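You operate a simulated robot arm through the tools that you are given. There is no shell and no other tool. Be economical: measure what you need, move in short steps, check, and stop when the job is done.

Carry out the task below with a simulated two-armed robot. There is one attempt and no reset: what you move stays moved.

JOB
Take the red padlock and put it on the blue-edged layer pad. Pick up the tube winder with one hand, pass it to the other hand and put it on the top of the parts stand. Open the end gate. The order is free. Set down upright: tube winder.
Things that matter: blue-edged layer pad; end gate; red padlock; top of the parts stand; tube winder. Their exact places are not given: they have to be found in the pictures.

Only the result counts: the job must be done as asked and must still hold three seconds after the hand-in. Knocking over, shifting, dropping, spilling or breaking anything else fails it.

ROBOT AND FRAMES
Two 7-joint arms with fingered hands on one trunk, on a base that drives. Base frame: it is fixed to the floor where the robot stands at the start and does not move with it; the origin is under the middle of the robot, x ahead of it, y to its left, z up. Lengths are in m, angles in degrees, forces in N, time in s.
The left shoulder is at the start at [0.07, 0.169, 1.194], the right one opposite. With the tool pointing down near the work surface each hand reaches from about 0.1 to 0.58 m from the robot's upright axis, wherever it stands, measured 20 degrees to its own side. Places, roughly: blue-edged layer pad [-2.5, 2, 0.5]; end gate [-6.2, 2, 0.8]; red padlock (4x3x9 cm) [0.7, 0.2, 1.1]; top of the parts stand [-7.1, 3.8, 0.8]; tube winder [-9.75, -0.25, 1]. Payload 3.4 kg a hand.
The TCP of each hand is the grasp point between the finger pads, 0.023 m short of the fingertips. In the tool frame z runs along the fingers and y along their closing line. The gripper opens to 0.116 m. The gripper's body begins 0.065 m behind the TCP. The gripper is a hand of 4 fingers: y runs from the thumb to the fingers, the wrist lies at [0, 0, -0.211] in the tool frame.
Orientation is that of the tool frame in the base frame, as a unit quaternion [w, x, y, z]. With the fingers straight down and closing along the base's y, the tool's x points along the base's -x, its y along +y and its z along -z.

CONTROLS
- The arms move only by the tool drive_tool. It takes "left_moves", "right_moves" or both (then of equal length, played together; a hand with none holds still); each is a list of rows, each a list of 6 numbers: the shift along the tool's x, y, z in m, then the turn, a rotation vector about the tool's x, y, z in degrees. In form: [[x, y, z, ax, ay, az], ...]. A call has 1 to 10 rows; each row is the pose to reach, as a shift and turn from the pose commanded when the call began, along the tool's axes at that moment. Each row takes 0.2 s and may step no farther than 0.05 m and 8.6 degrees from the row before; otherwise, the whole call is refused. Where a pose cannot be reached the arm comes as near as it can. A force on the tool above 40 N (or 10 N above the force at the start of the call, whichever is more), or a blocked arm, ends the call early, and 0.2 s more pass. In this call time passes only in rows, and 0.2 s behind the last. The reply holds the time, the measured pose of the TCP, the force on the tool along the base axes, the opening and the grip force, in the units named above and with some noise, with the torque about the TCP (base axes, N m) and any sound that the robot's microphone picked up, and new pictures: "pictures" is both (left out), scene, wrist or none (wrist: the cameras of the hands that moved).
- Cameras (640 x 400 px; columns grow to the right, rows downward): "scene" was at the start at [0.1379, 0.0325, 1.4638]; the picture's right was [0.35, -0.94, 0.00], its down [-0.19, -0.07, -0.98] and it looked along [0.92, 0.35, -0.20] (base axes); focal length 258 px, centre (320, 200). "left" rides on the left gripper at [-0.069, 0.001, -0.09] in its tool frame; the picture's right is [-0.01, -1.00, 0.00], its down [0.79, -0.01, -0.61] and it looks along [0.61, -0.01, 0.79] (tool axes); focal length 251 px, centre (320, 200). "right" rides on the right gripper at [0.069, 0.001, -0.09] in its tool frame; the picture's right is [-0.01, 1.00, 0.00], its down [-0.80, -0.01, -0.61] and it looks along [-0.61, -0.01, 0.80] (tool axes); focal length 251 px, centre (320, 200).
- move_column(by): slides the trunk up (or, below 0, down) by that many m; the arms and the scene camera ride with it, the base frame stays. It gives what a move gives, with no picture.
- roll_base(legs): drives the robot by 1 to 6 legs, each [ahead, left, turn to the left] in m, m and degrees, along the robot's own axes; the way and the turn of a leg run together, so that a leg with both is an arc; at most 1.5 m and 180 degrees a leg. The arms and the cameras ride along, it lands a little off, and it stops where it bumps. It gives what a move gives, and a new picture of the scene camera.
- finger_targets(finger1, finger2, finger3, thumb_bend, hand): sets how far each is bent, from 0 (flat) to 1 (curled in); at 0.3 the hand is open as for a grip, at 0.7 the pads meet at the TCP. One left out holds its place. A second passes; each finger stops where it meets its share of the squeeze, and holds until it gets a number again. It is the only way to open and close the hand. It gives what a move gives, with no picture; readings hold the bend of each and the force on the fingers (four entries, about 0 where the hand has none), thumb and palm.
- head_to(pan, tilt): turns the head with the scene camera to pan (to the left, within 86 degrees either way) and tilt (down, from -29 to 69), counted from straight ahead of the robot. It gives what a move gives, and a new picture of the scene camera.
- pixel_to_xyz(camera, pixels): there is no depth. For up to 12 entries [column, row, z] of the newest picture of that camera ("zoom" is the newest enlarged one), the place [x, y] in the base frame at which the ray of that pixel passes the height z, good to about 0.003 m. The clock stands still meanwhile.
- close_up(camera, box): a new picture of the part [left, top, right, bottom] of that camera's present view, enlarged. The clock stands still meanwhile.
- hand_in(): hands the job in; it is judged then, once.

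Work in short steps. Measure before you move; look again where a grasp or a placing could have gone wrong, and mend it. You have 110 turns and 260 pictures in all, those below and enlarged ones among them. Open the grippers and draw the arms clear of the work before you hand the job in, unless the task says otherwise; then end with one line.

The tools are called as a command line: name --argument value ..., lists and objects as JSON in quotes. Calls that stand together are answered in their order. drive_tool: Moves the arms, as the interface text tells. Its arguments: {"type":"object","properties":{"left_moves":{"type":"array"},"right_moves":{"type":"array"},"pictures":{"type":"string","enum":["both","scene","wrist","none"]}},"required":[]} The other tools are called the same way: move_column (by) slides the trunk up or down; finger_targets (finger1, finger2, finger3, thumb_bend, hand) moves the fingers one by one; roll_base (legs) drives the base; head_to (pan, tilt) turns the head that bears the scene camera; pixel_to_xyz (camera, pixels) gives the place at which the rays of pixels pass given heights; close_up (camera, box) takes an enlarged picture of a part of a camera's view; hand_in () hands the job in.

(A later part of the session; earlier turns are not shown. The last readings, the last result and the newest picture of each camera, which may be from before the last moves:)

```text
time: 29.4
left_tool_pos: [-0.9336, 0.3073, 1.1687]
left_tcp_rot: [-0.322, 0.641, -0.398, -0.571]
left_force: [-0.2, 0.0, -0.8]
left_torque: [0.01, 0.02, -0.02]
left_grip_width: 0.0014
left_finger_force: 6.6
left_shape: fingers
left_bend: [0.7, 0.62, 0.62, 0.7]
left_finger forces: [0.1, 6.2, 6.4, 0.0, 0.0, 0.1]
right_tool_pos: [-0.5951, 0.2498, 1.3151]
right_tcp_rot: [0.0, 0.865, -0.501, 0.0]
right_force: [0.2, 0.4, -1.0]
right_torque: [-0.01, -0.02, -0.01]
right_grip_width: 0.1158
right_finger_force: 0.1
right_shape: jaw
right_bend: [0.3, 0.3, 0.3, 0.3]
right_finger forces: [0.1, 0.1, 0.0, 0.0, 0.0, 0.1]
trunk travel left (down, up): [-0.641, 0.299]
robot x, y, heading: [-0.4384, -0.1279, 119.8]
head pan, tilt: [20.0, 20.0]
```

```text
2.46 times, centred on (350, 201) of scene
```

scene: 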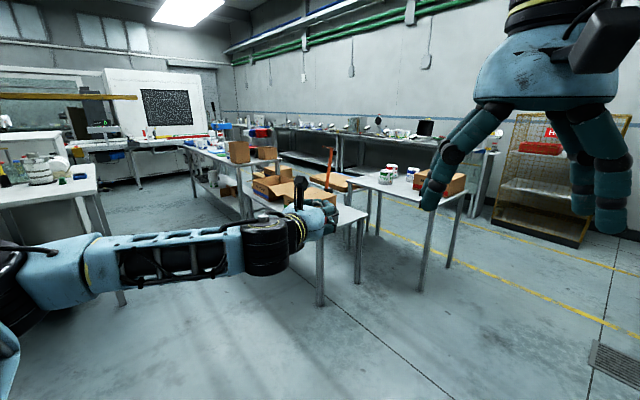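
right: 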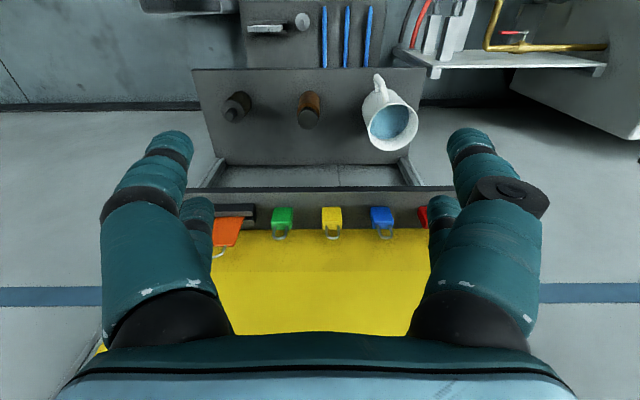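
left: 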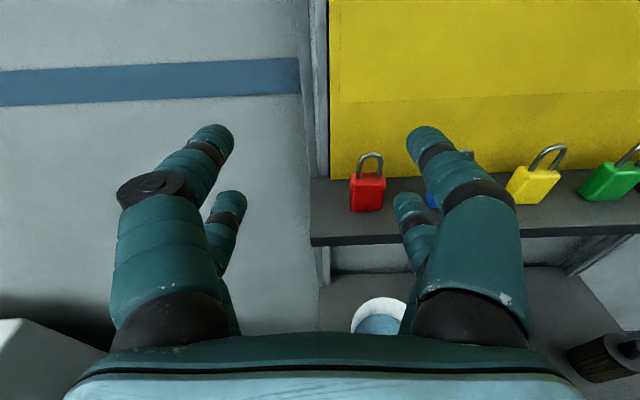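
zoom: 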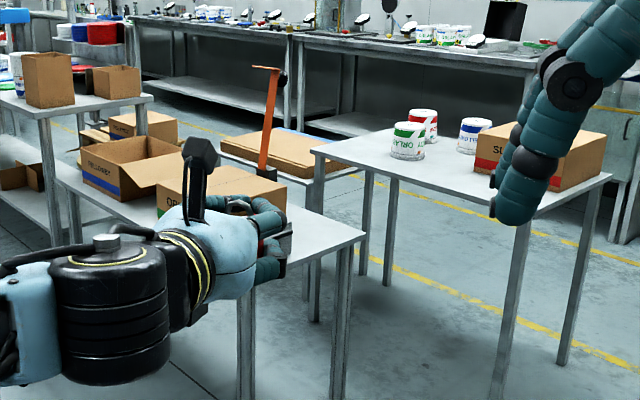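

Behind the tables there's a low surface with brown sheets and a blue edge near zoom (300,140), likely the pad. I go around: turn to heading 90 and drive ahead 1.4 m in the open aisle.

roll_base --legs '[[0, 0, -30], [1.45, 0, 0]]'

head_to --pan 60 --tilt 20

```text
time: 38.0
left_tool_pos: [-0.6272, 1.9367, 1.1696]
left_tcp_rot: [0.462, -0.513, 0.555, 0.465]
left_force: [-0.1, 0.1, -1.0]
left_torque: [-0.02, -0.06, -0.01]
left_grip_width: 0.0016
left_finger_force: 7.0
left_shape: fingers
left_bend: [0.7, 0.62, 0.62, 0.7]
left_finger forces: [0.1, 6.2, 6.3, 0.0, 0.1, 0.0]
right_tool_pos: [-0.3645, 1.7156, 1.3155]
right_tcp_rot: [0.0, -0.703, 0.712, 0.0]
right_force: [0.1, 0.0, 0.5]
right_torque: [-0.02, 0.01, -0.02]
right_grip_width: 0.116
right_finger_force: 0.1
right_shape: jaw
right_bend: [0.3, 0.3, 0.3, 0.3]
right_finger forces: [0.0, 0.0, 0.0, 0.1, 0.1, 0.0]
trunk travel left (down, up): [-0.641, 0.299]
robot x, y, heading: [-0.4236, 1.312, 89.3]
head pan, tilt: [20.0, 20.0]
```

scene: 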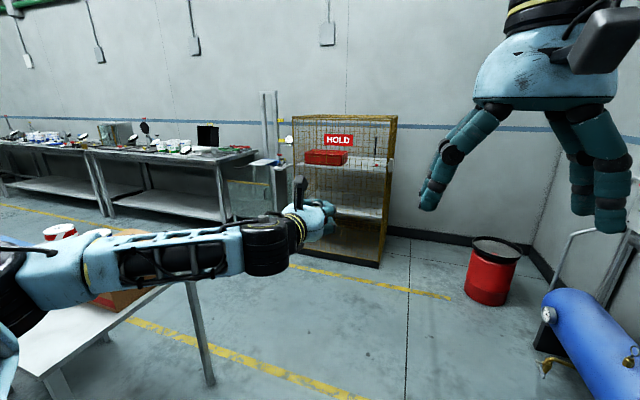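

```text
time: 39.1
left_tool_pos: [-0.628, 1.9379, 1.1682]
left_tcp_rot: [0.462, -0.513, 0.554, 0.465]
left_force: [-0.4, -0.5, -1.1]
left_torque: [0.0, -0.04, -0.01]
left_grip_width: 0.0016
left_finger_force: 6.9
left_shape: fingers
left_bend: [0.7, 0.62, 0.62, 0.7]
left_finger forces: [0.0, 6.2, 6.2, 0.0, 0.0, 0.0]
right_tool_pos: [-0.3648, 1.7157, 1.3157]
right_tcp_rot: [0.0, -0.703, 0.711, 0.0]
right_force: [-0.3, -0.3, 0.1]
right_torque: [-0.03, 0.05, 0.01]
right_grip_width: 0.1161
right_finger_force: 0.2
right_shape: jaw
right_bend: [0.3, 0.3, 0.3, 0.3]
right_finger forces: [0.1, 0.0, 0.0, 0.0, 0.0, 0.0]
trunk travel left (down, up): [-0.641, 0.299]
robot x, y, heading: [-0.4223, 1.3071, 89.3]
head pan, tilt: [60.0, 20.0]
```

scene: 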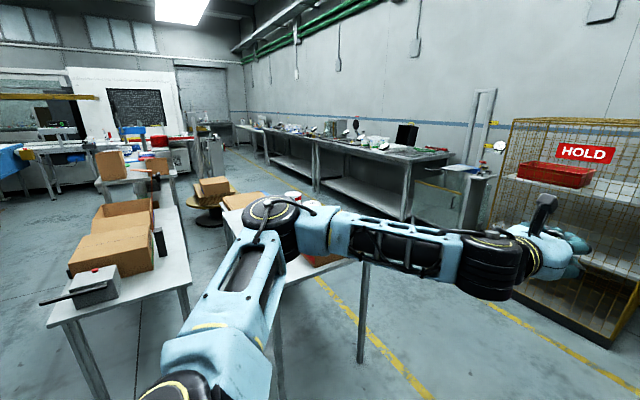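

I measure the aisle: table leg (360,360), bench front leg (405,222), cage corner (608,347), yellow line.

pixel_to_xyz --camera "scene" --pixels '[[360, 360, 0], [405, 222, 0], [608, 347, 0], [317, 192, 0], [460, 225, 0], [215, 222, 0], [350, 320, 0], [190, 318, 0]]'

```text
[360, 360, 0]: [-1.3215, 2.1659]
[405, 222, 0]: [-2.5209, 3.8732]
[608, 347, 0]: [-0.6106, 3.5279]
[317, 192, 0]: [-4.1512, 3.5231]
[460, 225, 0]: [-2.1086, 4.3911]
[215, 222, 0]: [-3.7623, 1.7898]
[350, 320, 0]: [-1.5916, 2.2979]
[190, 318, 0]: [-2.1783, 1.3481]
```

Aisle runs y≈2.3–3.5. Drive ahead 1.3, turn left 90 to heading 180, strafe right 0.25, then ahead 0.9.

roll_base --legs '[[1.3, 0, 0], [0, 0, 90], [0.9, -0.22, 0]]'

head_to --pan 50 --tilt 30

```text
time: 53.9
left_tool_pos: [-1.9254, 2.6248, 1.1701]
left_tcp_rot: [0.005, 0.754, -0.026, -0.656]
left_force: [0.6, -0.2, -2.5]
left_torque: [0.02, 0.0, 0.0]
left_grip_width: 0.0015
left_finger_force: 6.4
left_shape: fingers
left_bend: [0.7, 0.63, 0.62, 0.7]
left_finger forces: [0.0, 5.9, 6.1, 0.0, 0.1, 0.1]
right_tool_pos: [-1.7082, 2.8873, 1.3169]
right_tcp_rot: [-0.001, 1.0, -0.003, -0.001]
right_force: [-0.5, -0.2, 0.0]
right_torque: [0.0, -0.05, 0.01]
right_grip_width: 0.1161
right_finger_force: 0.0
right_shape: jaw
right_bend: [0.3, 0.3, 0.3, 0.3]
right_finger forces: [0.0, 0.1, 0.1, 0.1, 0.0, 0.0]
trunk travel left (down, up): [-0.641, 0.299]
robot x, y, heading: [-1.2986, 2.832, 179.8]
head pan, tilt: [60.0, 20.0]
```

scene: 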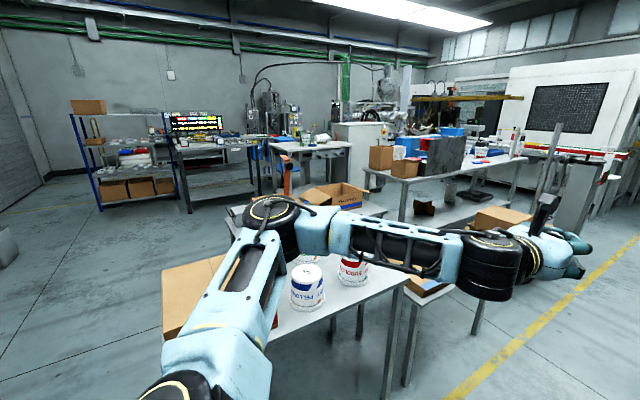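

```text
time: 54.6
left_tool_pos: [-1.9282, 2.6242, 1.1693]
left_tcp_rot: [0.006, 0.755, -0.026, -0.655]
left_force: [0.1, -0.6, -0.5]
left_torque: [0.01, -0.01, 0.01]
left_grip_width: 0.0014
left_finger_force: 5.8
left_shape: fingers
left_bend: [0.7, 0.63, 0.62, 0.7]
left_finger forces: [0.0, 5.9, 6.0, 0.0, 0.1, 0.0]
right_tool_pos: [-1.7077, 2.8889, 1.3163]
right_tcp_rot: [0.0, 1.0, -0.003, 0.0]
right_force: [-0.1, -0.2, 0.3]
right_torque: [-0.01, 0.01, -0.03]
right_grip_width: 0.1161
right_finger_force: 0.0
right_shape: jaw
right_bend: [0.3, 0.3, 0.3, 0.3]
right_finger forces: [0.0, 0.0, 0.0, 0.0, 0.0, 0.0]
trunk travel left (down, up): [-0.641, 0.299]
robot x, y, heading: [-1.2975, 2.8286, 179.6]
head pan, tilt: [50.0, 30.0]
```

scene: 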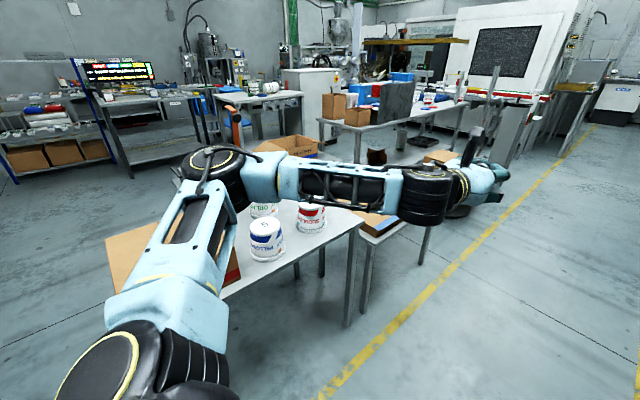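

The pad table's brown sheet with blue edge shows at (375,225) just past the can table. I drive ahead 0.6 and look down-left.

roll_base --legs '[[0.65, 0, 0]]'

head_to --pan 75 --tilt 45

head_to --pan 25 --tilt 40

```text
time: 58.2
left_tool_pos: [-2.568, 2.6291, 1.1702]
left_tcp_rot: [0.004, 0.754, -0.027, -0.657]
left_force: [0.7, 0.1, -0.9]
left_torque: [0.0, -0.04, 0.02]
left_grip_width: 0.0015
left_finger_force: 6.1
left_shape: fingers
left_bend: [0.7, 0.63, 0.62, 0.7]
left_finger forces: [0.0, 5.9, 6.1, 0.0, 0.1, 0.0]
right_tool_pos: [-2.3482, 2.8916, 1.3165]
right_tcp_rot: [0.001, 1.0, -0.004, -0.001]
right_force: [-0.2, -0.9, 0.0]
right_torque: [-0.02, 0.04, 0.0]
right_grip_width: 0.1161
right_finger_force: 0.1
right_shape: jaw
right_bend: [0.3, 0.3, 0.3, 0.3]
right_finger forces: [0.0, 0.0, 0.1, 0.0, 0.0, 0.0]
trunk travel left (down, up): [-0.641, 0.299]
robot x, y, heading: [-1.9419, 2.8373, 179.6]
head pan, tilt: [50.0, 30.0]
```

scene: 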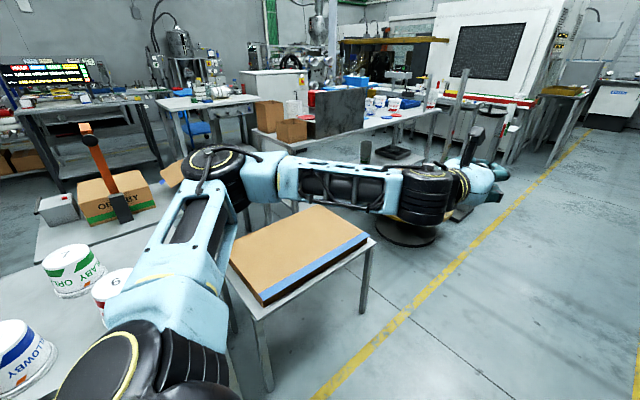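

```text
time: 59.1
left_tool_pos: [-2.569, 2.627, 1.1695]
left_tcp_rot: [0.005, 0.754, -0.026, -0.656]
left_force: [0.9, -0.1, -0.7]
left_torque: [0.01, 0.0, -0.01]
left_grip_width: 0.0016
left_finger_force: 5.9
left_shape: fingers
left_bend: [0.7, 0.63, 0.62, 0.7]
left_finger forces: [0.0, 5.9, 6.2, 0.0, 0.0, 0.0]
right_tool_pos: [-2.3488, 2.8918, 1.3162]
right_tcp_rot: [0.001, 1.0, -0.003, -0.001]
right_force: [0.6, -0.6, -0.7]
right_torque: [-0.02, -0.02, -0.04]
right_grip_width: 0.116
right_finger_force: 0.0
right_shape: jaw
right_bend: [0.3, 0.3, 0.3, 0.3]
right_finger forces: [0.0, 0.0, 0.0, 0.0, 0.0, 0.1]
trunk travel left (down, up): [-0.641, 0.299]
robot x, y, heading: [-1.9433, 2.8369, 179.6]
head pan, tilt: [75.0, 45.0]
```

scene: 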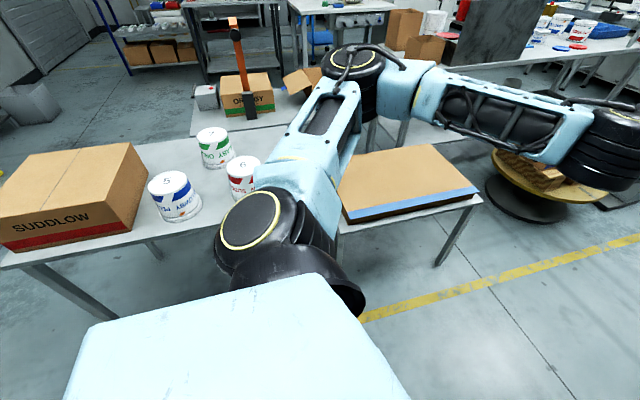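

```text
time: 60.3
left_tool_pos: [-2.5695, 2.6288, 1.1687]
left_tcp_rot: [0.005, 0.754, -0.026, -0.656]
left_force: [0.2, -0.3, -1.4]
left_torque: [0.01, -0.02, -0.02]
left_grip_width: 0.0014
left_finger_force: 5.7
left_shape: fingers
left_bend: [0.7, 0.63, 0.62, 0.7]
left_finger forces: [0.0, 5.9, 6.1, 0.0, 0.0, 0.1]
right_tool_pos: [-2.3495, 2.8916, 1.3158]
right_tcp_rot: [-0.001, 1.0, -0.004, -0.001]
right_force: [-0.2, 0.1, 0.3]
right_torque: [-0.01, 0.01, 0.0]
right_grip_width: 0.1158
right_finger_force: 0.1
right_shape: jaw
right_bend: [0.3, 0.3, 0.3, 0.3]
right_finger forces: [0.0, 0.1, 0.0, 0.0, 0.0, 0.1]
trunk travel left (down, up): [-0.641, 0.299]
robot x, y, heading: [-1.9457, 2.8377, 179.7]
head pan, tilt: [25.0, 40.0]
```

scene: 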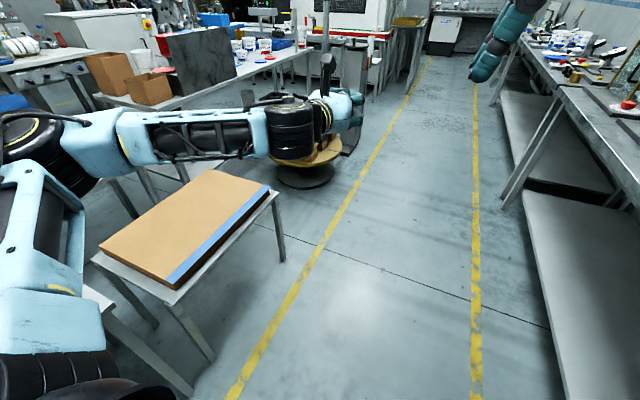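

The pad is clearly visible with its blue edge. I measure its corners for z≈0.5 and table legs.

pixel_to_xyz --camera "scene" --pixels '[[207, 170, 0.5], [270, 186, 0.5], [170, 283, 0.5], [100, 248, 0.5], [283, 260, 0.0], [212, 362, 0.0], [278, 196, 0.45], [172, 303, 0.45], [305, 187, 0]]'

```text
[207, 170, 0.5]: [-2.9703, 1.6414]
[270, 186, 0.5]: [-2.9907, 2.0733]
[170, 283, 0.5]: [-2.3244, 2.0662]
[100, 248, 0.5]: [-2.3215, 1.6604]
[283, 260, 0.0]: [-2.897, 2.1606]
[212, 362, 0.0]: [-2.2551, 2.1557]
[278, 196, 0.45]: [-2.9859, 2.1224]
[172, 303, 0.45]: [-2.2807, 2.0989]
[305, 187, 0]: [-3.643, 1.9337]
```

Pad spans about x −2.98..−2.32, y 1.65..2.07. I drive ahead 0.95, turn left 90 to face it, then look.

roll_base --legs '[[0.95, 0, 0], [0, 0, 90], [0.2, 0, 0]]'

head_to --pan 5 --tilt 50

```text
time: 70.3
left_tool_pos: [-2.6699, 2.0183, 1.1696]
left_tcp_rot: [0.471, 0.548, 0.518, -0.457]
left_force: [-0.2, 0.4, -1.0]
left_torque: [0.02, -0.01, 0.0]
left_grip_width: 0.0014
left_finger_force: 7.0
left_shape: fingers
left_bend: [0.7, 0.63, 0.62, 0.7]
left_finger forces: [0.1, 5.6, 5.9, 0.0, 0.0, 0.0]
right_tool_pos: [-2.9376, 2.2347, 1.3155]
right_tcp_rot: [0.001, 0.704, 0.71, 0.001]
right_force: [0.4, 0.0, -1.4]
right_torque: [0.01, 0.02, 0.01]
right_grip_width: 0.1158
right_finger_force: 0.2
right_shape: jaw
right_bend: [0.3, 0.3, 0.3, 0.3]
right_finger forces: [0.0, 0.0, 0.1, 0.0, 0.0, 0.0]
trunk travel left (down, up): [-0.641, 0.299]
robot x, y, heading: [-2.8861, 2.6448, -89.4]
head pan, tilt: [25.0, 40.0]
```

scene: 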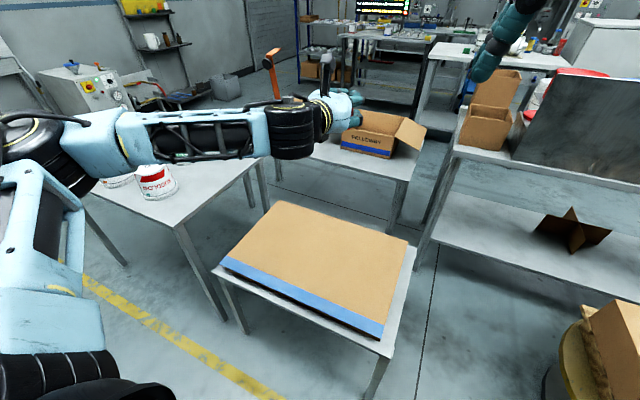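

```text
time: 71.1
left_tool_pos: [-2.67, 2.0181, 1.1689]
left_tcp_rot: [0.471, 0.548, 0.519, -0.457]
left_force: [0.2, -0.2, -1.2]
left_torque: [-0.01, 0.0, 0.0]
left_grip_width: 0.0014
left_finger_force: 6.1
left_shape: fingers
left_bend: [0.7, 0.63, 0.62, 0.7]
left_finger forces: [0.0, 5.7, 5.9, 0.1, 0.0, 0.1]
right_tool_pos: [-2.9374, 2.2342, 1.3156]
right_tcp_rot: [0.001, 0.704, 0.71, -0.001]
right_force: [0.0, -0.3, -0.8]
right_torque: [0.01, 0.0, -0.01]
right_grip_width: 0.116
right_finger_force: 0.1
right_shape: jaw
right_bend: [0.3, 0.3, 0.3, 0.3]
right_finger forces: [0.1, 0.0, 0.1, 0.0, 0.0, 0.0]
trunk travel left (down, up): [-0.641, 0.299]
robot x, y, heading: [-2.8901, 2.6395, -89.5]
head pan, tilt: [5.0, 50.0]
```

scene: 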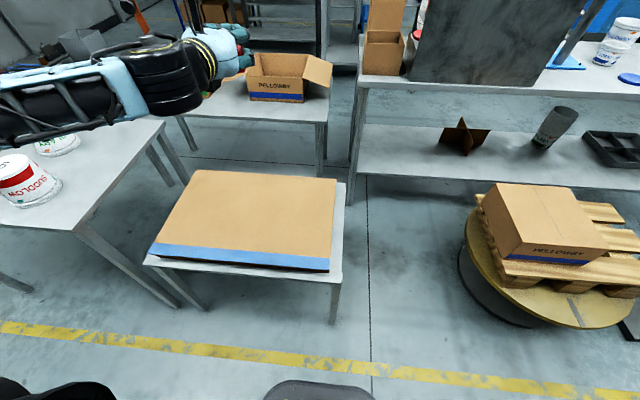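

I triangulate the pad's height by comparing corner rays from this viewpoint, and check the can table corner (75,228).

pixel_to_xyz --camera "scene" --pixels '[[188, 172, 0.5], [337, 179, 0.5], [328, 270, 0.5], [152, 250, 0.5], [188, 172, 0.55], [337, 179, 0.55], [328, 270, 0.55], [152, 250, 0.55], [75, 228, 0.75], [332, 322, 0], [180, 306, 0]]'

```text
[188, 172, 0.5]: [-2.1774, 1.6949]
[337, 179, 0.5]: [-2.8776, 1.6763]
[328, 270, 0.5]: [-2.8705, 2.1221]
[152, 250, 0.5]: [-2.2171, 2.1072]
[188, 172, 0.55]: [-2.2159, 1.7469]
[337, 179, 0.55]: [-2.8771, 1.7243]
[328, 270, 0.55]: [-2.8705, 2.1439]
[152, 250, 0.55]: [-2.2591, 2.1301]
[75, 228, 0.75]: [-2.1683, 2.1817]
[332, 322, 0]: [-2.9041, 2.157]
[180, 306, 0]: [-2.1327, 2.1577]
```

Pad top z≈0.605, spanning x −2.88..−2.27, y 1.78..2.165. I move ahead 0.04 and lower the column 0.46.

roll_base --legs '[[0.045, 0, 0]]'

move_column --by -0.46

head_to --pan 15 --tilt 35

close_up --camera "left" --box '[0, 0, 640, 400]'

```text
time: 72.0
left_tool_pos: [-2.6704, 1.9783, 1.173]
left_tcp_rot: [0.472, 0.547, 0.518, -0.458]
left_force: [0.4, 0.3, -0.1]
left_torque: [-0.02, 0.0, 0.05]
left_grip_width: 0.0015
left_finger_force: 5.8
left_shape: fingers
left_bend: [0.7, 0.63, 0.62, 0.7]
left_finger forces: [0.0, 5.7, 6.0, 0.0, 0.0, 0.0]
right_tool_pos: [-2.9363, 2.1949, 1.3179]
right_tcp_rot: [0.003, 0.704, 0.71, -0.002]
right_force: [0.4, 0.2, 0.9]
right_torque: [-0.04, -0.01, -0.02]
right_grip_width: 0.1159
right_finger_force: 0.0
right_shape: jaw
right_bend: [0.3, 0.3, 0.3, 0.3]
right_finger forces: [0.0, 0.1, 0.0, 0.1, 0.1, 0.1]
trunk travel left (down, up): [-0.641, 0.299]
robot x, y, heading: [-2.8853, 2.595, -89.3]
head pan, tilt: [5.0, 50.0]
```

scene: 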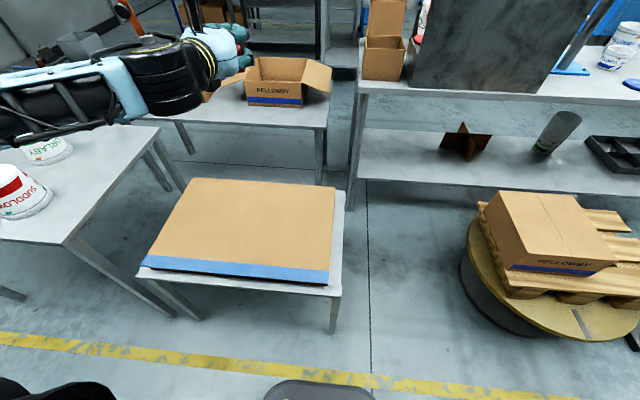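

```text
refused: -0.46 is not a number from -0.4 to 0.4
```

```text
time: 72.8
left_tool_pos: [-2.6698, 1.973, 1.1677]
left_tcp_rot: [0.47, 0.549, 0.52, -0.456]
left_force: [0.1, -0.2, -1.6]
left_torque: [0.0, 0.0, -0.02]
left_grip_width: 0.0014
left_finger_force: 5.5
left_shape: fingers
left_bend: [0.7, 0.63, 0.62, 0.7]
left_finger forces: [0.0, 5.7, 5.9, 0.0, 0.1, 0.1]
right_tool_pos: [-2.936, 2.1891, 1.3148]
right_tcp_rot: [0.0, 0.703, 0.711, 0.001]
right_force: [-0.7, 0.1, 0.5]
right_torque: [0.0, 0.0, -0.02]
right_grip_width: 0.1158
right_finger_force: 0.0
right_shape: jaw
right_bend: [0.3, 0.3, 0.3, 0.3]
right_finger forces: [0.0, 0.1, 0.0, 0.1, 0.0, 0.0]
trunk travel left (down, up): [-0.641, 0.299]
robot x, y, heading: [-2.8892, 2.6006, -89.4]
head pan, tilt: [15.0, 35.0]
```

scene: 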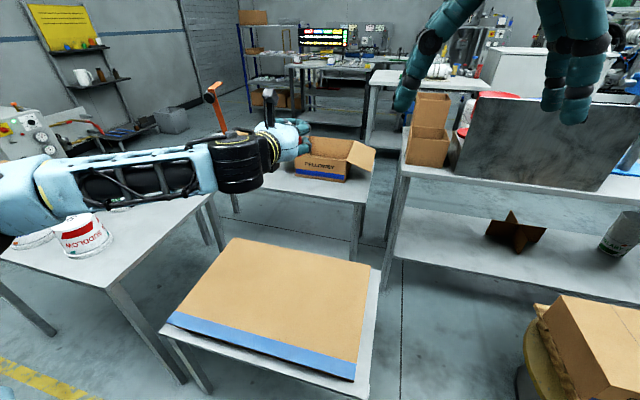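

```text
1.00 times, centred on (320, 200) of left (not enlarged: the box is as wide or as high as the picture)
```

zoom: 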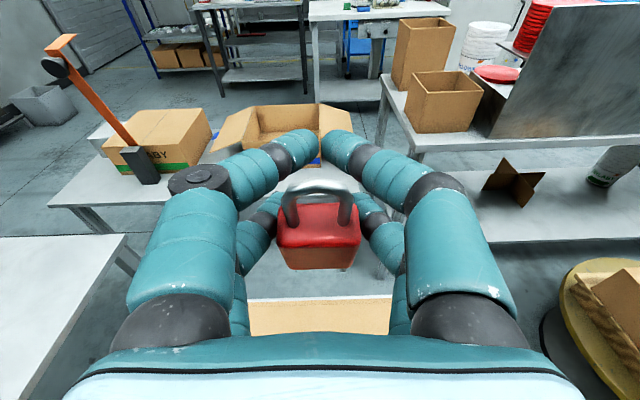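

The column takes at most 0.4 per step. I lower 0.38 and inspect.

move_column --by -0.38

head_to --pan 20 --tilt 35

close_up --camera "left" --box '[160, 120, 480, 320]'

```text
time: 76.5
left_tool_pos: [-2.6695, 1.9745, 0.7902]
left_tcp_rot: [0.47, 0.549, 0.518, -0.457]
left_force: [-0.2, 0.1, -1.7]
left_torque: [-0.02, -0.03, 0.03]
left_grip_width: 0.0016
left_finger_force: 5.7
left_shape: fingers
left_bend: [0.7, 0.63, 0.62, 0.7]
left_finger forces: [0.0, 5.7, 5.9, 0.1, 0.0, 0.1]
right_tool_pos: [-2.9368, 2.1886, 0.9357]
right_tcp_rot: [0.002, 0.704, 0.71, 0.0]
right_force: [-1.2, 1.0, 0.5]
right_torque: [0.04, 0.01, -0.01]
right_grip_width: 0.1157
right_finger_force: 0.2
right_shape: jaw
right_bend: [0.3, 0.3, 0.3, 0.3]
right_finger forces: [0.0, 0.0, 0.1, 0.0, 0.1, 0.0]
trunk travel left (down, up): [-0.261, 0.679]
robot x, y, heading: [-2.8872, 2.5979, -89.3]
head pan, tilt: [15.0, 35.0]
```

```text
time: 77.1
left_tool_pos: [-2.6688, 1.9734, 0.7901]
left_tcp_rot: [0.47, 0.548, 0.519, -0.457]
left_force: [0.4, -0.1, -0.3]
left_torque: [-0.01, 0.03, -0.03]
left_grip_width: 0.0017
left_finger_force: 5.1
left_shape: fingers
left_bend: [0.7, 0.63, 0.62, 0.7]
left_finger forces: [0.1, 5.8, 5.9, 0.0, 0.0, 0.1]
right_tool_pos: [-2.9369, 2.1894, 0.9358]
right_tcp_rot: [0.002, 0.703, 0.711, 0.0]
right_force: [-0.3, 0.5, 0.2]
right_torque: [0.01, 0.03, -0.03]
right_grip_width: 0.1159
right_finger_force: 0.1
right_shape: jaw
right_bend: [0.3, 0.3, 0.3, 0.3]
right_finger forces: [0.1, 0.0, 0.1, 0.0, 0.0, 0.0]
trunk travel left (down, up): [-0.261, 0.679]
robot x, y, heading: [-2.8889, 2.5995, -89.2]
head pan, tilt: [20.0, 35.0]
```

scene: 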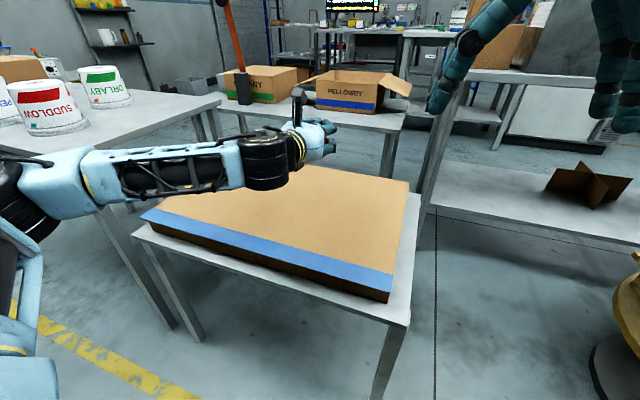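

```text
2.00 times, centred on (320, 220) of left
```

zoom: 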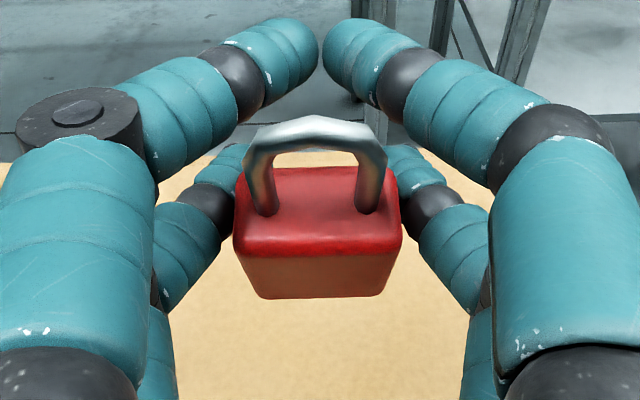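

Elbow is near the can table side; I check its place with rays at (15,190) against the table corner (222,98).

pixel_to_xyz --camera "scene" --pixels '[[10, 200, 0.9], [10, 200, 0.85], [10, 200, 0.8], [220, 100, 0.75], [5, 160, 0.75], [60, 220, 0.8], [265, 190, 0.75], [265, 190, 0.7]]'

```text
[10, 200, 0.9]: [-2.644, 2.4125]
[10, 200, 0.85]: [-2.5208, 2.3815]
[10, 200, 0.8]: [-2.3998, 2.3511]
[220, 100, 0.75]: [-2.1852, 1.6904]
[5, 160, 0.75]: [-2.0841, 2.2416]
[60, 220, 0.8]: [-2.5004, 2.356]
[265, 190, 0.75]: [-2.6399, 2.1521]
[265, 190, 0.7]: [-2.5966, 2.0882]
```

Elbow (≈−2.5, 2.38) is clear of the can table (x>−2.17). I lower 0.11 then small steps.

move_column --by -0.11

move_column --by -0.015

close_up --camera "left" --box '[160, 120, 480, 320]'

close_up --camera "scene" --box '[200, 80, 420, 218]'

```text
time: 78.6
left_tool_pos: [-2.6687, 1.9742, 0.6795]
left_tcp_rot: [0.471, 0.548, 0.519, -0.456]
left_force: [-0.5, -0.2, -0.9]
left_torque: [0.02, 0.03, 0.01]
left_grip_width: 0.0016
left_finger_force: 5.4
left_shape: fingers
left_bend: [0.7, 0.63, 0.62, 0.7]
left_finger forces: [0.0, 5.8, 5.9, 0.1, 0.0, 0.0]
right_tool_pos: [-2.9377, 2.1904, 0.8275]
right_tcp_rot: [0.002, 0.703, 0.711, 0.001]
right_force: [-0.4, 1.0, -0.1]
right_torque: [-0.02, 0.01, -0.01]
right_grip_width: 0.1158
right_finger_force: 0.0
right_shape: jaw
right_bend: [0.3, 0.3, 0.3, 0.3]
right_finger forces: [0.1, 0.0, 0.0, 0.0, 0.0, 0.1]
trunk travel left (down, up): [-0.151, 0.789]
robot x, y, heading: [-2.8894, 2.597, -89.5]
head pan, tilt: [20.0, 35.0]
```

```text
time: 79.2
left_tool_pos: [-2.6692, 1.9744, 0.6636]
left_tcp_rot: [0.471, 0.548, 0.519, -0.457]
left_force: [-0.4, -0.4, -0.6]
left_torque: [-0.02, 0.0, 0.0]
left_grip_width: 0.0012
left_finger_force: 5.6
left_shape: fingers
left_bend: [0.7, 0.63, 0.62, 0.7]
left_finger forces: [0.0, 5.6, 5.8, 0.1, 0.0, 0.1]
right_tool_pos: [-2.9363, 2.1904, 0.8118]
right_tcp_rot: [0.001, 0.703, 0.711, 0.0]
right_force: [0.2, -0.3, -0.2]
right_torque: [0.0, -0.02, -0.01]
right_grip_width: 0.116
right_finger_force: 0.1
right_shape: jaw
right_bend: [0.3, 0.3, 0.3, 0.3]
right_finger forces: [0.0, 0.0, 0.0, 0.0, 0.0, 0.0]
trunk travel left (down, up): [-0.136, 0.804]
robot x, y, heading: [-2.8892, 2.5949, -89.4]
head pan, tilt: [20.0, 35.0]
```

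```text
2.00 times, centred on (320, 220) of left
```

zoom: 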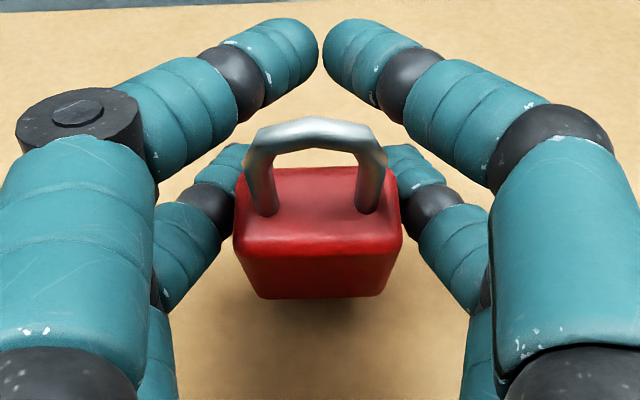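

```text
2.90 times, centred on (310, 149) of scene
```

zoom: 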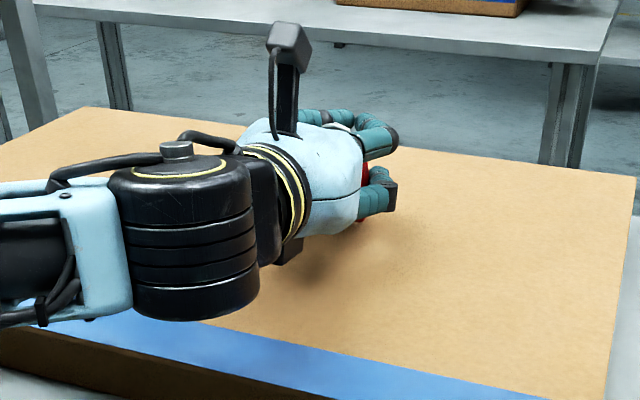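

Still above the pad by a few cm. I step down further, watching force.

move_column --by -0.012

move_column --by -0.008

close_up --camera "left" --box '[160, 120, 480, 320]'

close_up --camera "scene" --box '[200, 80, 420, 218]'

```text
time: 79.8
left_tool_pos: [-2.669, 1.9752, 0.6539]
left_tcp_rot: [0.471, 0.548, 0.518, -0.457]
left_force: [0.6, -2.8, 5.7]
left_torque: [-0.1, 0.01, 0.02]
left_grip_width: 0.0017
left_finger_force: 7.5
left_shape: fingers
left_bend: [0.7, 0.63, 0.62, 0.7]
left_finger forces: [0.5, 6.7, 7.5, 0.0, 0.0, 0.0]
right_tool_pos: [-2.9376, 2.1907, 0.7999]
right_tcp_rot: [0.001, 0.703, 0.711, -0.001]
right_force: [0.5, 0.8, 0.6]
right_torque: [0.01, -0.02, 0.0]
right_grip_width: 0.1158
right_finger_force: 0.0
right_shape: jaw
right_bend: [0.3, 0.3, 0.3, 0.3]
right_finger forces: [0.0, 0.0, 0.0, 0.0, 0.1, 0.0]
trunk travel left (down, up): [-0.124, 0.816]
robot x, y, heading: [-2.8906, 2.5973, -89.6]
head pan, tilt: [20.0, 35.0]
```

```text
time: 80.4
left_tool_pos: [-2.669, 1.9743, 0.6456]
left_tcp_rot: [0.47, 0.549, 0.519, -0.456]
left_force: [0.5, -2.4, 7.1]
left_torque: [-0.07, 0.03, -0.03]
left_grip_width: 0.0016
left_finger_force: 6.3
left_shape: fingers
left_bend: [0.7, 0.64, 0.63, 0.7]
left_finger forces: [0.1, 6.1, 6.1, 0.0, 0.1, 0.0]
right_tool_pos: [-2.9365, 2.1921, 0.7911]
right_tcp_rot: [0.0, 0.703, 0.712, 0.0]
right_force: [-0.6, 0.7, 0.4]
right_torque: [-0.02, -0.03, 0.02]
right_grip_width: 0.116
right_finger_force: 0.0
right_shape: jaw
right_bend: [0.3, 0.3, 0.3, 0.3]
right_finger forces: [0.0, 0.0, 0.0, 0.0, 0.0, 0.0]
trunk travel left (down, up): [-0.116, 0.824]
robot x, y, heading: [-2.8874, 2.5978, -89.4]
head pan, tilt: [20.0, 35.0]
```

```text
2.00 times, centred on (320, 220) of left
```

zoom: 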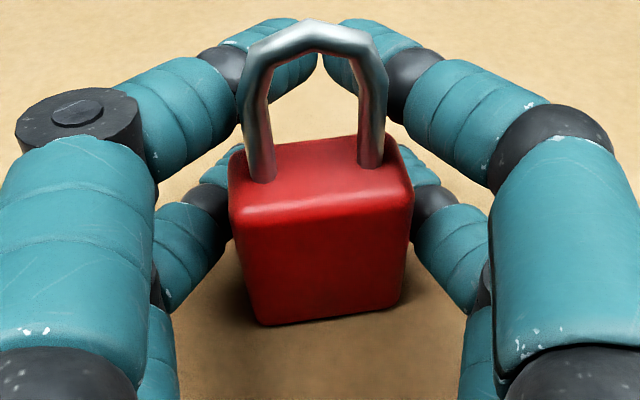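

```text
2.90 times, centred on (310, 149) of scene
```

zoom: 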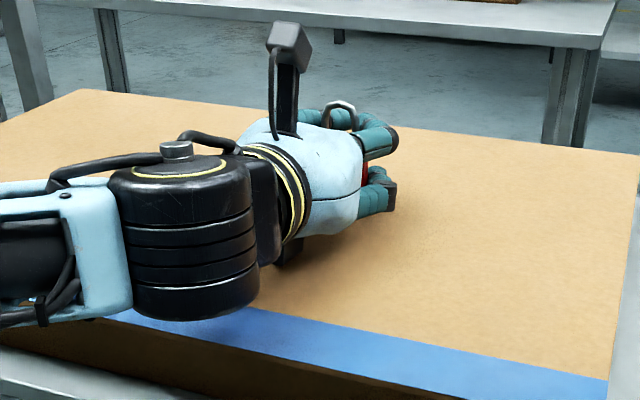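

The padlock is standing on the pad (7 N contact). I release by opening the left hand to 0.38.

finger_targets --hand "left" --finger1 0.36 --finger2 0.36 --finger3 0.36 --thumb_bend 0.36

close_up --camera "left" --box '[160, 120, 480, 320]'

```text
time: 81.4
left_tool_pos: [-2.6696, 1.9745, 0.644]
left_tcp_rot: [0.471, 0.547, 0.519, -0.457]
left_force: [-0.2, 0.2, 0.0]
left_torque: [-0.01, -0.01, 0.0]
left_grip_width: 0.0993
left_finger_force: 0.0
left_shape: fingers
left_bend: [0.36, 0.36, 0.36, 0.36]
left_finger forces: [0.1, 0.0, 0.0, 0.0, 0.0, 0.1]
right_tool_pos: [-2.9366, 2.1898, 0.7917]
right_tcp_rot: [0.002, 0.704, 0.71, 0.0]
right_force: [0.6, 0.8, 1.1]
right_torque: [0.0, 0.0, -0.01]
right_grip_width: 0.1161
right_finger_force: 0.0
right_shape: jaw
right_bend: [0.3, 0.3, 0.3, 0.3]
right_finger forces: [0.0, 0.1, 0.1, 0.0, 0.0, 0.0]
trunk travel left (down, up): [-0.116, 0.824]
robot x, y, heading: [-2.889, 2.5945, -89.2]
head pan, tilt: [20.0, 35.0]
```

```text
2.00 times, centred on (320, 220) of left
```

zoom: 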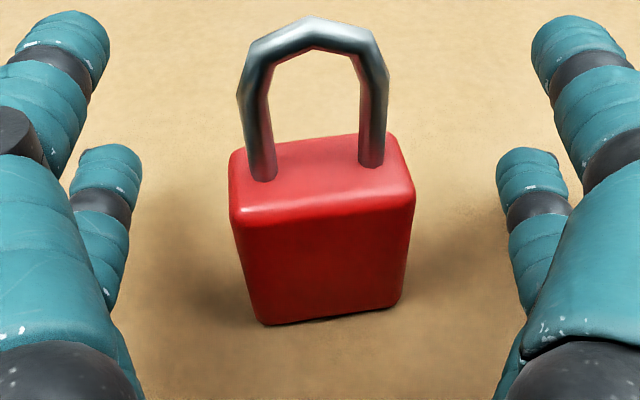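

It stands free. I back away 0.2 m, then raise the column and reset the left arm later.

roll_base --legs '[[-0.25, 0, 0]]'

move_column --by 0.4

head_to --pan -80 --tilt 15

```text
time: 83.2
left_tool_pos: [-2.673, 2.225, 0.6449]
left_tcp_rot: [0.471, 0.548, 0.519, -0.456]
left_force: [-0.3, 0.4, -0.5]
left_torque: [-0.01, -0.01, -0.01]
left_grip_width: 0.0993
left_finger_force: 0.0
left_shape: fingers
left_bend: [0.36, 0.36, 0.36, 0.36]
left_finger forces: [0.0, 0.0, 0.0, 0.0, 0.0, 0.0]
right_tool_pos: [-2.9388, 2.4409, 0.7902]
right_tcp_rot: [0.002, 0.704, 0.71, 0.0]
right_force: [0.7, -0.7, -0.3]
right_torque: [0.02, 0.03, 0.03]
right_grip_width: 0.1161
right_finger_force: 0.0
right_shape: jaw
right_bend: [0.3, 0.3, 0.3, 0.3]
right_finger forces: [0.0, 0.1, 0.1, 0.0, 0.0, 0.0]
trunk travel left (down, up): [-0.116, 0.824]
robot x, y, heading: [-2.892, 2.8456, -89.5]
head pan, tilt: [20.0, 35.0]
```

scene: 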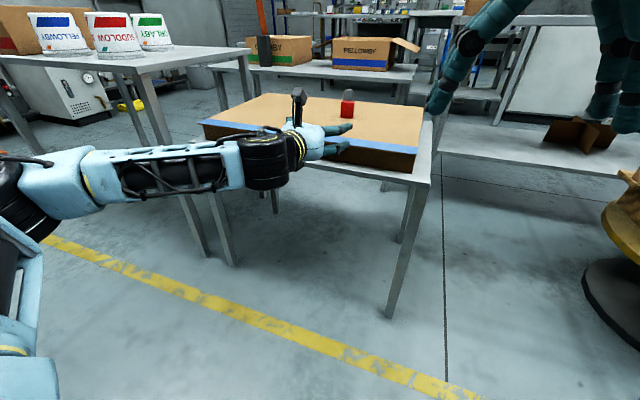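

```text
time: 87.0
left_tool_pos: [-2.6723, 2.2247, 1.0445]
left_tcp_rot: [0.471, 0.548, 0.519, -0.457]
left_force: [-0.6, 0.4, -0.1]
left_torque: [0.03, 0.0, 0.0]
left_grip_width: 0.0992
left_finger_force: 0.1
left_shape: fingers
left_bend: [0.36, 0.36, 0.36, 0.36]
left_finger forces: [0.0, 0.1, 0.0, 0.0, 0.1, 0.1]
right_tool_pos: [-2.9394, 2.4403, 1.1909]
right_tcp_rot: [0.0, 0.704, 0.71, 0.0]
right_force: [0.2, -0.2, 0.1]
right_torque: [0.0, -0.04, 0.0]
right_grip_width: 0.1159
right_finger_force: 0.0
right_shape: jaw
right_bend: [0.3, 0.3, 0.3, 0.3]
right_finger forces: [0.0, 0.0, 0.0, 0.0, 0.1, 0.0]
trunk travel left (down, up): [-0.516, 0.424]
robot x, y, heading: [-2.8908, 2.8487, -89.7]
head pan, tilt: [20.0, 35.0]
```

```text
time: 88.8
left_tool_pos: [-2.6733, 2.2243, 1.0443]
left_tcp_rot: [0.471, 0.548, 0.519, -0.456]
left_force: [-0.4, -0.2, -0.2]
left_torque: [-0.02, 0.0, 0.0]
left_grip_width: 0.0991
left_finger_force: 0.0
left_shape: fingers
left_bend: [0.36, 0.36, 0.36, 0.36]
left_finger forces: [0.1, 0.0, 0.0, 0.0, 0.1, 0.0]
right_tool_pos: [-2.9395, 2.4388, 1.1912]
right_tcp_rot: [0.0, 0.704, 0.71, 0.001]
right_force: [-0.4, 0.1, 0.5]
right_torque: [0.01, 0.0, 0.0]
right_grip_width: 0.1159
right_finger_force: 0.2
right_shape: jaw
right_bend: [0.3, 0.3, 0.3, 0.3]
right_finger forces: [0.0, 0.1, 0.1, 0.0, 0.1, 0.0]
trunk travel left (down, up): [-0.516, 0.424]
robot x, y, heading: [-2.8905, 2.8487, -89.7]
head pan, tilt: [-80.0, 15.0]
```

scene: 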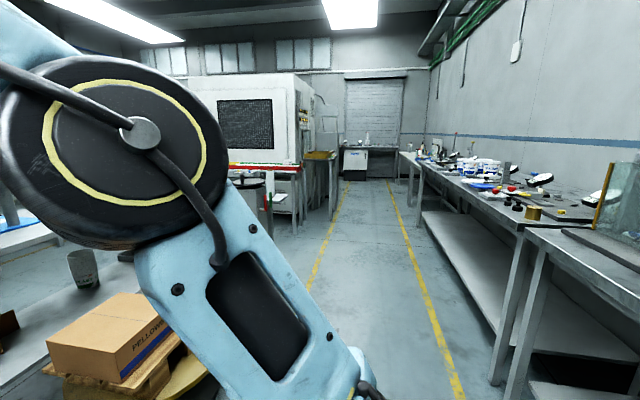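

Padlock placed. The aisle west is free; I turn right to heading 180 and drive 2 m, then look toward the machine where the end gate should be.

roll_base --legs '[[0, 0, -90], [1.3, 0, 0], [0.7, 0, 0]]'

head_to --pan 20 --tilt 15

```text
time: 102.5
left_tool_pos: [-5.5058, 2.657, 1.0446]
left_tcp_rot: [0.004, 0.755, -0.028, -0.655]
left_force: [0.5, -0.1, -0.2]
left_torque: [0.02, -0.01, 0.02]
left_grip_width: 0.099
left_finger_force: 0.2
left_shape: fingers
left_bend: [0.36, 0.36, 0.36, 0.36]
left_finger forces: [0.0, 0.0, 0.0, 0.0, 0.0, 0.0]
right_tool_pos: [-5.2844, 2.9183, 1.1919]
right_tcp_rot: [0.001, 1.0, -0.005, 0.0]
right_force: [1.1, -0.4, -1.3]
right_torque: [0.0, 0.01, 0.03]
right_grip_width: 0.116
right_finger_force: 0.0
right_shape: jaw
right_bend: [0.3, 0.3, 0.3, 0.3]
right_finger forces: [0.0, 0.0, 0.0, 0.0, 0.0, 0.1]
trunk travel left (down, up): [-0.516, 0.424]
robot x, y, heading: [-4.8786, 2.8607, 179.4]
head pan, tilt: [-80.0, 15.0]
```

scene: 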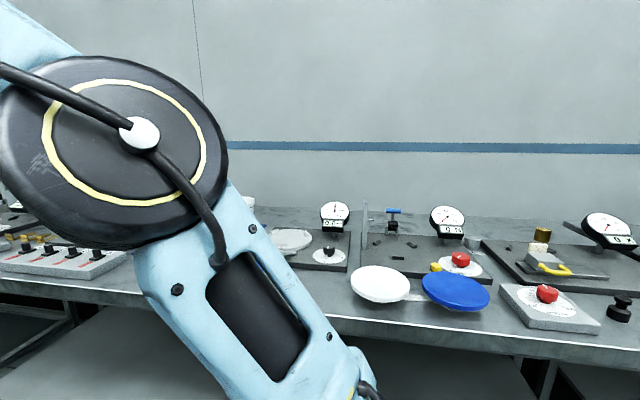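

```text
time: 104.3
left_tool_pos: [-5.5062, 2.6564, 1.0438]
left_tcp_rot: [0.004, 0.755, -0.028, -0.655]
left_force: [-0.6, 0.7, 0.0]
left_torque: [-0.01, 0.01, -0.02]
left_grip_width: 0.0993
left_finger_force: 0.0
left_shape: fingers
left_bend: [0.36, 0.36, 0.36, 0.36]
left_finger forces: [0.0, 0.0, 0.0, 0.0, 0.0, 0.0]
right_tool_pos: [-5.2842, 2.9185, 1.1912]
right_tcp_rot: [0.001, 1.0, -0.006, -0.001]
right_force: [0.4, -0.3, -0.2]
right_torque: [-0.02, 0.05, -0.01]
right_grip_width: 0.1158
right_finger_force: 0.1
right_shape: jaw
right_bend: [0.3, 0.3, 0.3, 0.3]
right_finger forces: [0.1, 0.0, 0.1, 0.1, 0.0, 0.1]
trunk travel left (down, up): [-0.516, 0.424]
robot x, y, heading: [-4.8755, 2.8655, 179.3]
head pan, tilt: [20.0, 15.0]
```

scene: 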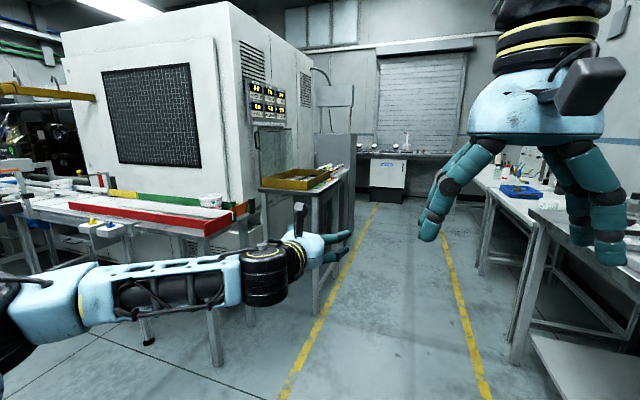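

The conveyor's end near (240,205) may hold the end gate. I zoom.

close_up --camera "scene" --box '[60, 150, 340, 325]'

pixel_to_xyz --camera "scene" --pixels '[[245, 205, 0.8], [255, 200, 0.8], [318, 312, 0], [215, 365, 0], [340, 262, 0], [250, 320, 0]]'

```text
2.29 times, centred on (200, 238) of scene
```

zoom: 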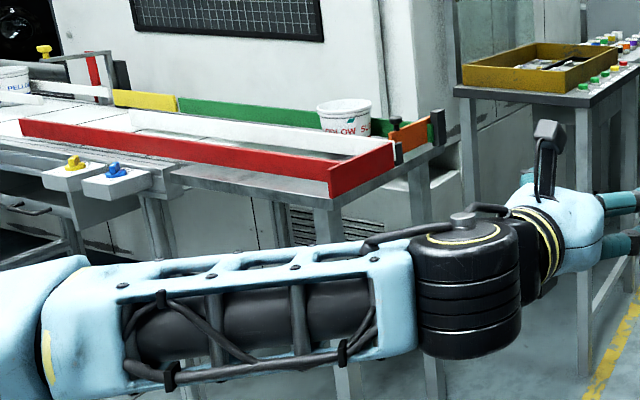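

```text
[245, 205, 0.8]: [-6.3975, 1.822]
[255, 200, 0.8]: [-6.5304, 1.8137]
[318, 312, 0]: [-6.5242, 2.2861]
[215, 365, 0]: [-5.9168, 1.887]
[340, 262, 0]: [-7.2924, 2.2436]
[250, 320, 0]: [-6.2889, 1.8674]
```

The end gate seems to be the orange plate between dark posts at the conveyor's north end. I drive to face it from the aisle.

roll_base --legs '[[1.15, -0.1, 0], [0, 0, 90]]'

head_to --pan 0 --tilt 35

```text
time: 114.0
left_tool_pos: [-5.8153, 2.3511, 1.0439]
left_tcp_rot: [0.468, 0.552, 0.515, -0.46]
left_force: [0.0, -1.2, 0.1]
left_torque: [0.0, -0.01, 0.0]
left_grip_width: 0.0995
left_finger_force: 0.1
left_shape: fingers
left_bend: [0.36, 0.36, 0.36, 0.36]
left_finger forces: [0.0, 0.0, 0.0, 0.0, 0.0, 0.0]
right_tool_pos: [-6.0785, 2.5724, 1.1907]
right_tcp_rot: [0.0, 0.708, 0.706, 0.0]
right_force: [-0.5, 0.5, 0.5]
right_torque: [0.0, 0.0, -0.03]
right_grip_width: 0.1162
right_finger_force: 0.1
right_shape: jaw
right_bend: [0.3, 0.3, 0.3, 0.3]
right_finger forces: [0.0, 0.0, 0.0, 0.0, 0.1, 0.1]
trunk travel left (down, up): [-0.516, 0.424]
robot x, y, heading: [-6.0263, 2.9774, -90.3]
head pan, tilt: [20.0, 15.0]
```

scene: 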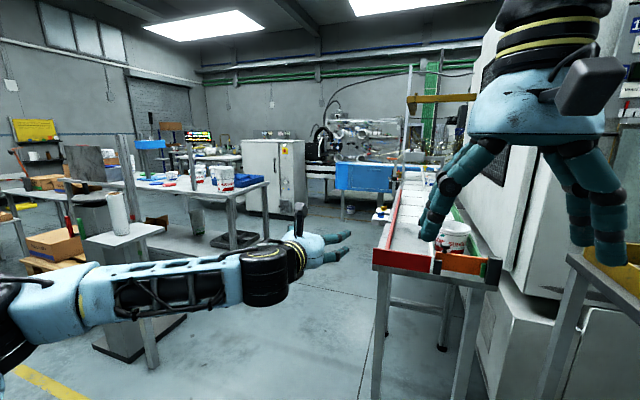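

```text
time: 114.8
left_tool_pos: [-5.8146, 2.3523, 1.0446]
left_tcp_rot: [0.467, 0.552, 0.515, -0.46]
left_force: [-0.7, 0.8, 0.2]
left_torque: [0.02, 0.02, -0.03]
left_grip_width: 0.0994
left_finger_force: 0.1
left_shape: fingers
left_bend: [0.36, 0.36, 0.36, 0.36]
left_finger forces: [0.1, 0.1, 0.1, 0.0, 0.1, 0.0]
right_tool_pos: [-6.079, 2.5716, 1.191]
right_tcp_rot: [0.002, 0.708, 0.706, 0.001]
right_force: [-0.3, -0.1, -0.2]
right_torque: [0.01, -0.02, -0.02]
right_grip_width: 0.1159
right_finger_force: 0.1
right_shape: jaw
right_bend: [0.3, 0.3, 0.3, 0.3]
right_finger forces: [0.0, 0.1, 0.0, 0.1, 0.1, 0.0]
trunk travel left (down, up): [-0.516, 0.424]
robot x, y, heading: [-6.0273, 2.9766, -90.4]
head pan, tilt: [0.0, 35.0]
```

scene: 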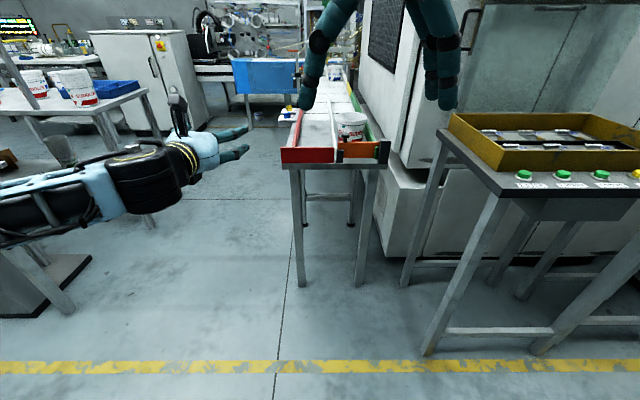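

close_up --camera "scene" --box '[264, 80, 424, 180]'

pixel_to_xyz --camera "scene" --pixels '[[281, 165, 0.8], [336, 163, 0.8], [386, 163, 0.8], [300, 287, 0], [360, 288, 0], [350, 157, 0.85], [336, 163, 0.75], [386, 163, 0.75], [448, 130, 0.95], [502, 192, 0.95]]'

```text
4.00 times, centred on (344, 130) of scene
```

zoom: 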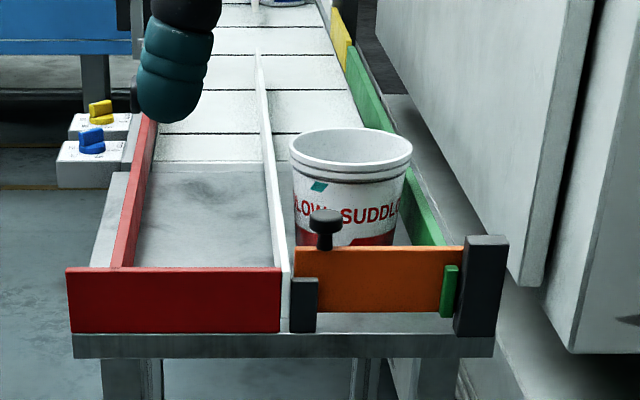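

```text
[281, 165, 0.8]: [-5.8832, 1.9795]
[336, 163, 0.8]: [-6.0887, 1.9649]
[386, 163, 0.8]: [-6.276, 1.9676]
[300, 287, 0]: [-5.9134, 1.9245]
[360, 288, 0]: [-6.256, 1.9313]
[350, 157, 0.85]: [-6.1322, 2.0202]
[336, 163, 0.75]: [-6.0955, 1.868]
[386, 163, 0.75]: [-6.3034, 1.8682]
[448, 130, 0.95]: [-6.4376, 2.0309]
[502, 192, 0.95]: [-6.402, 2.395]
```

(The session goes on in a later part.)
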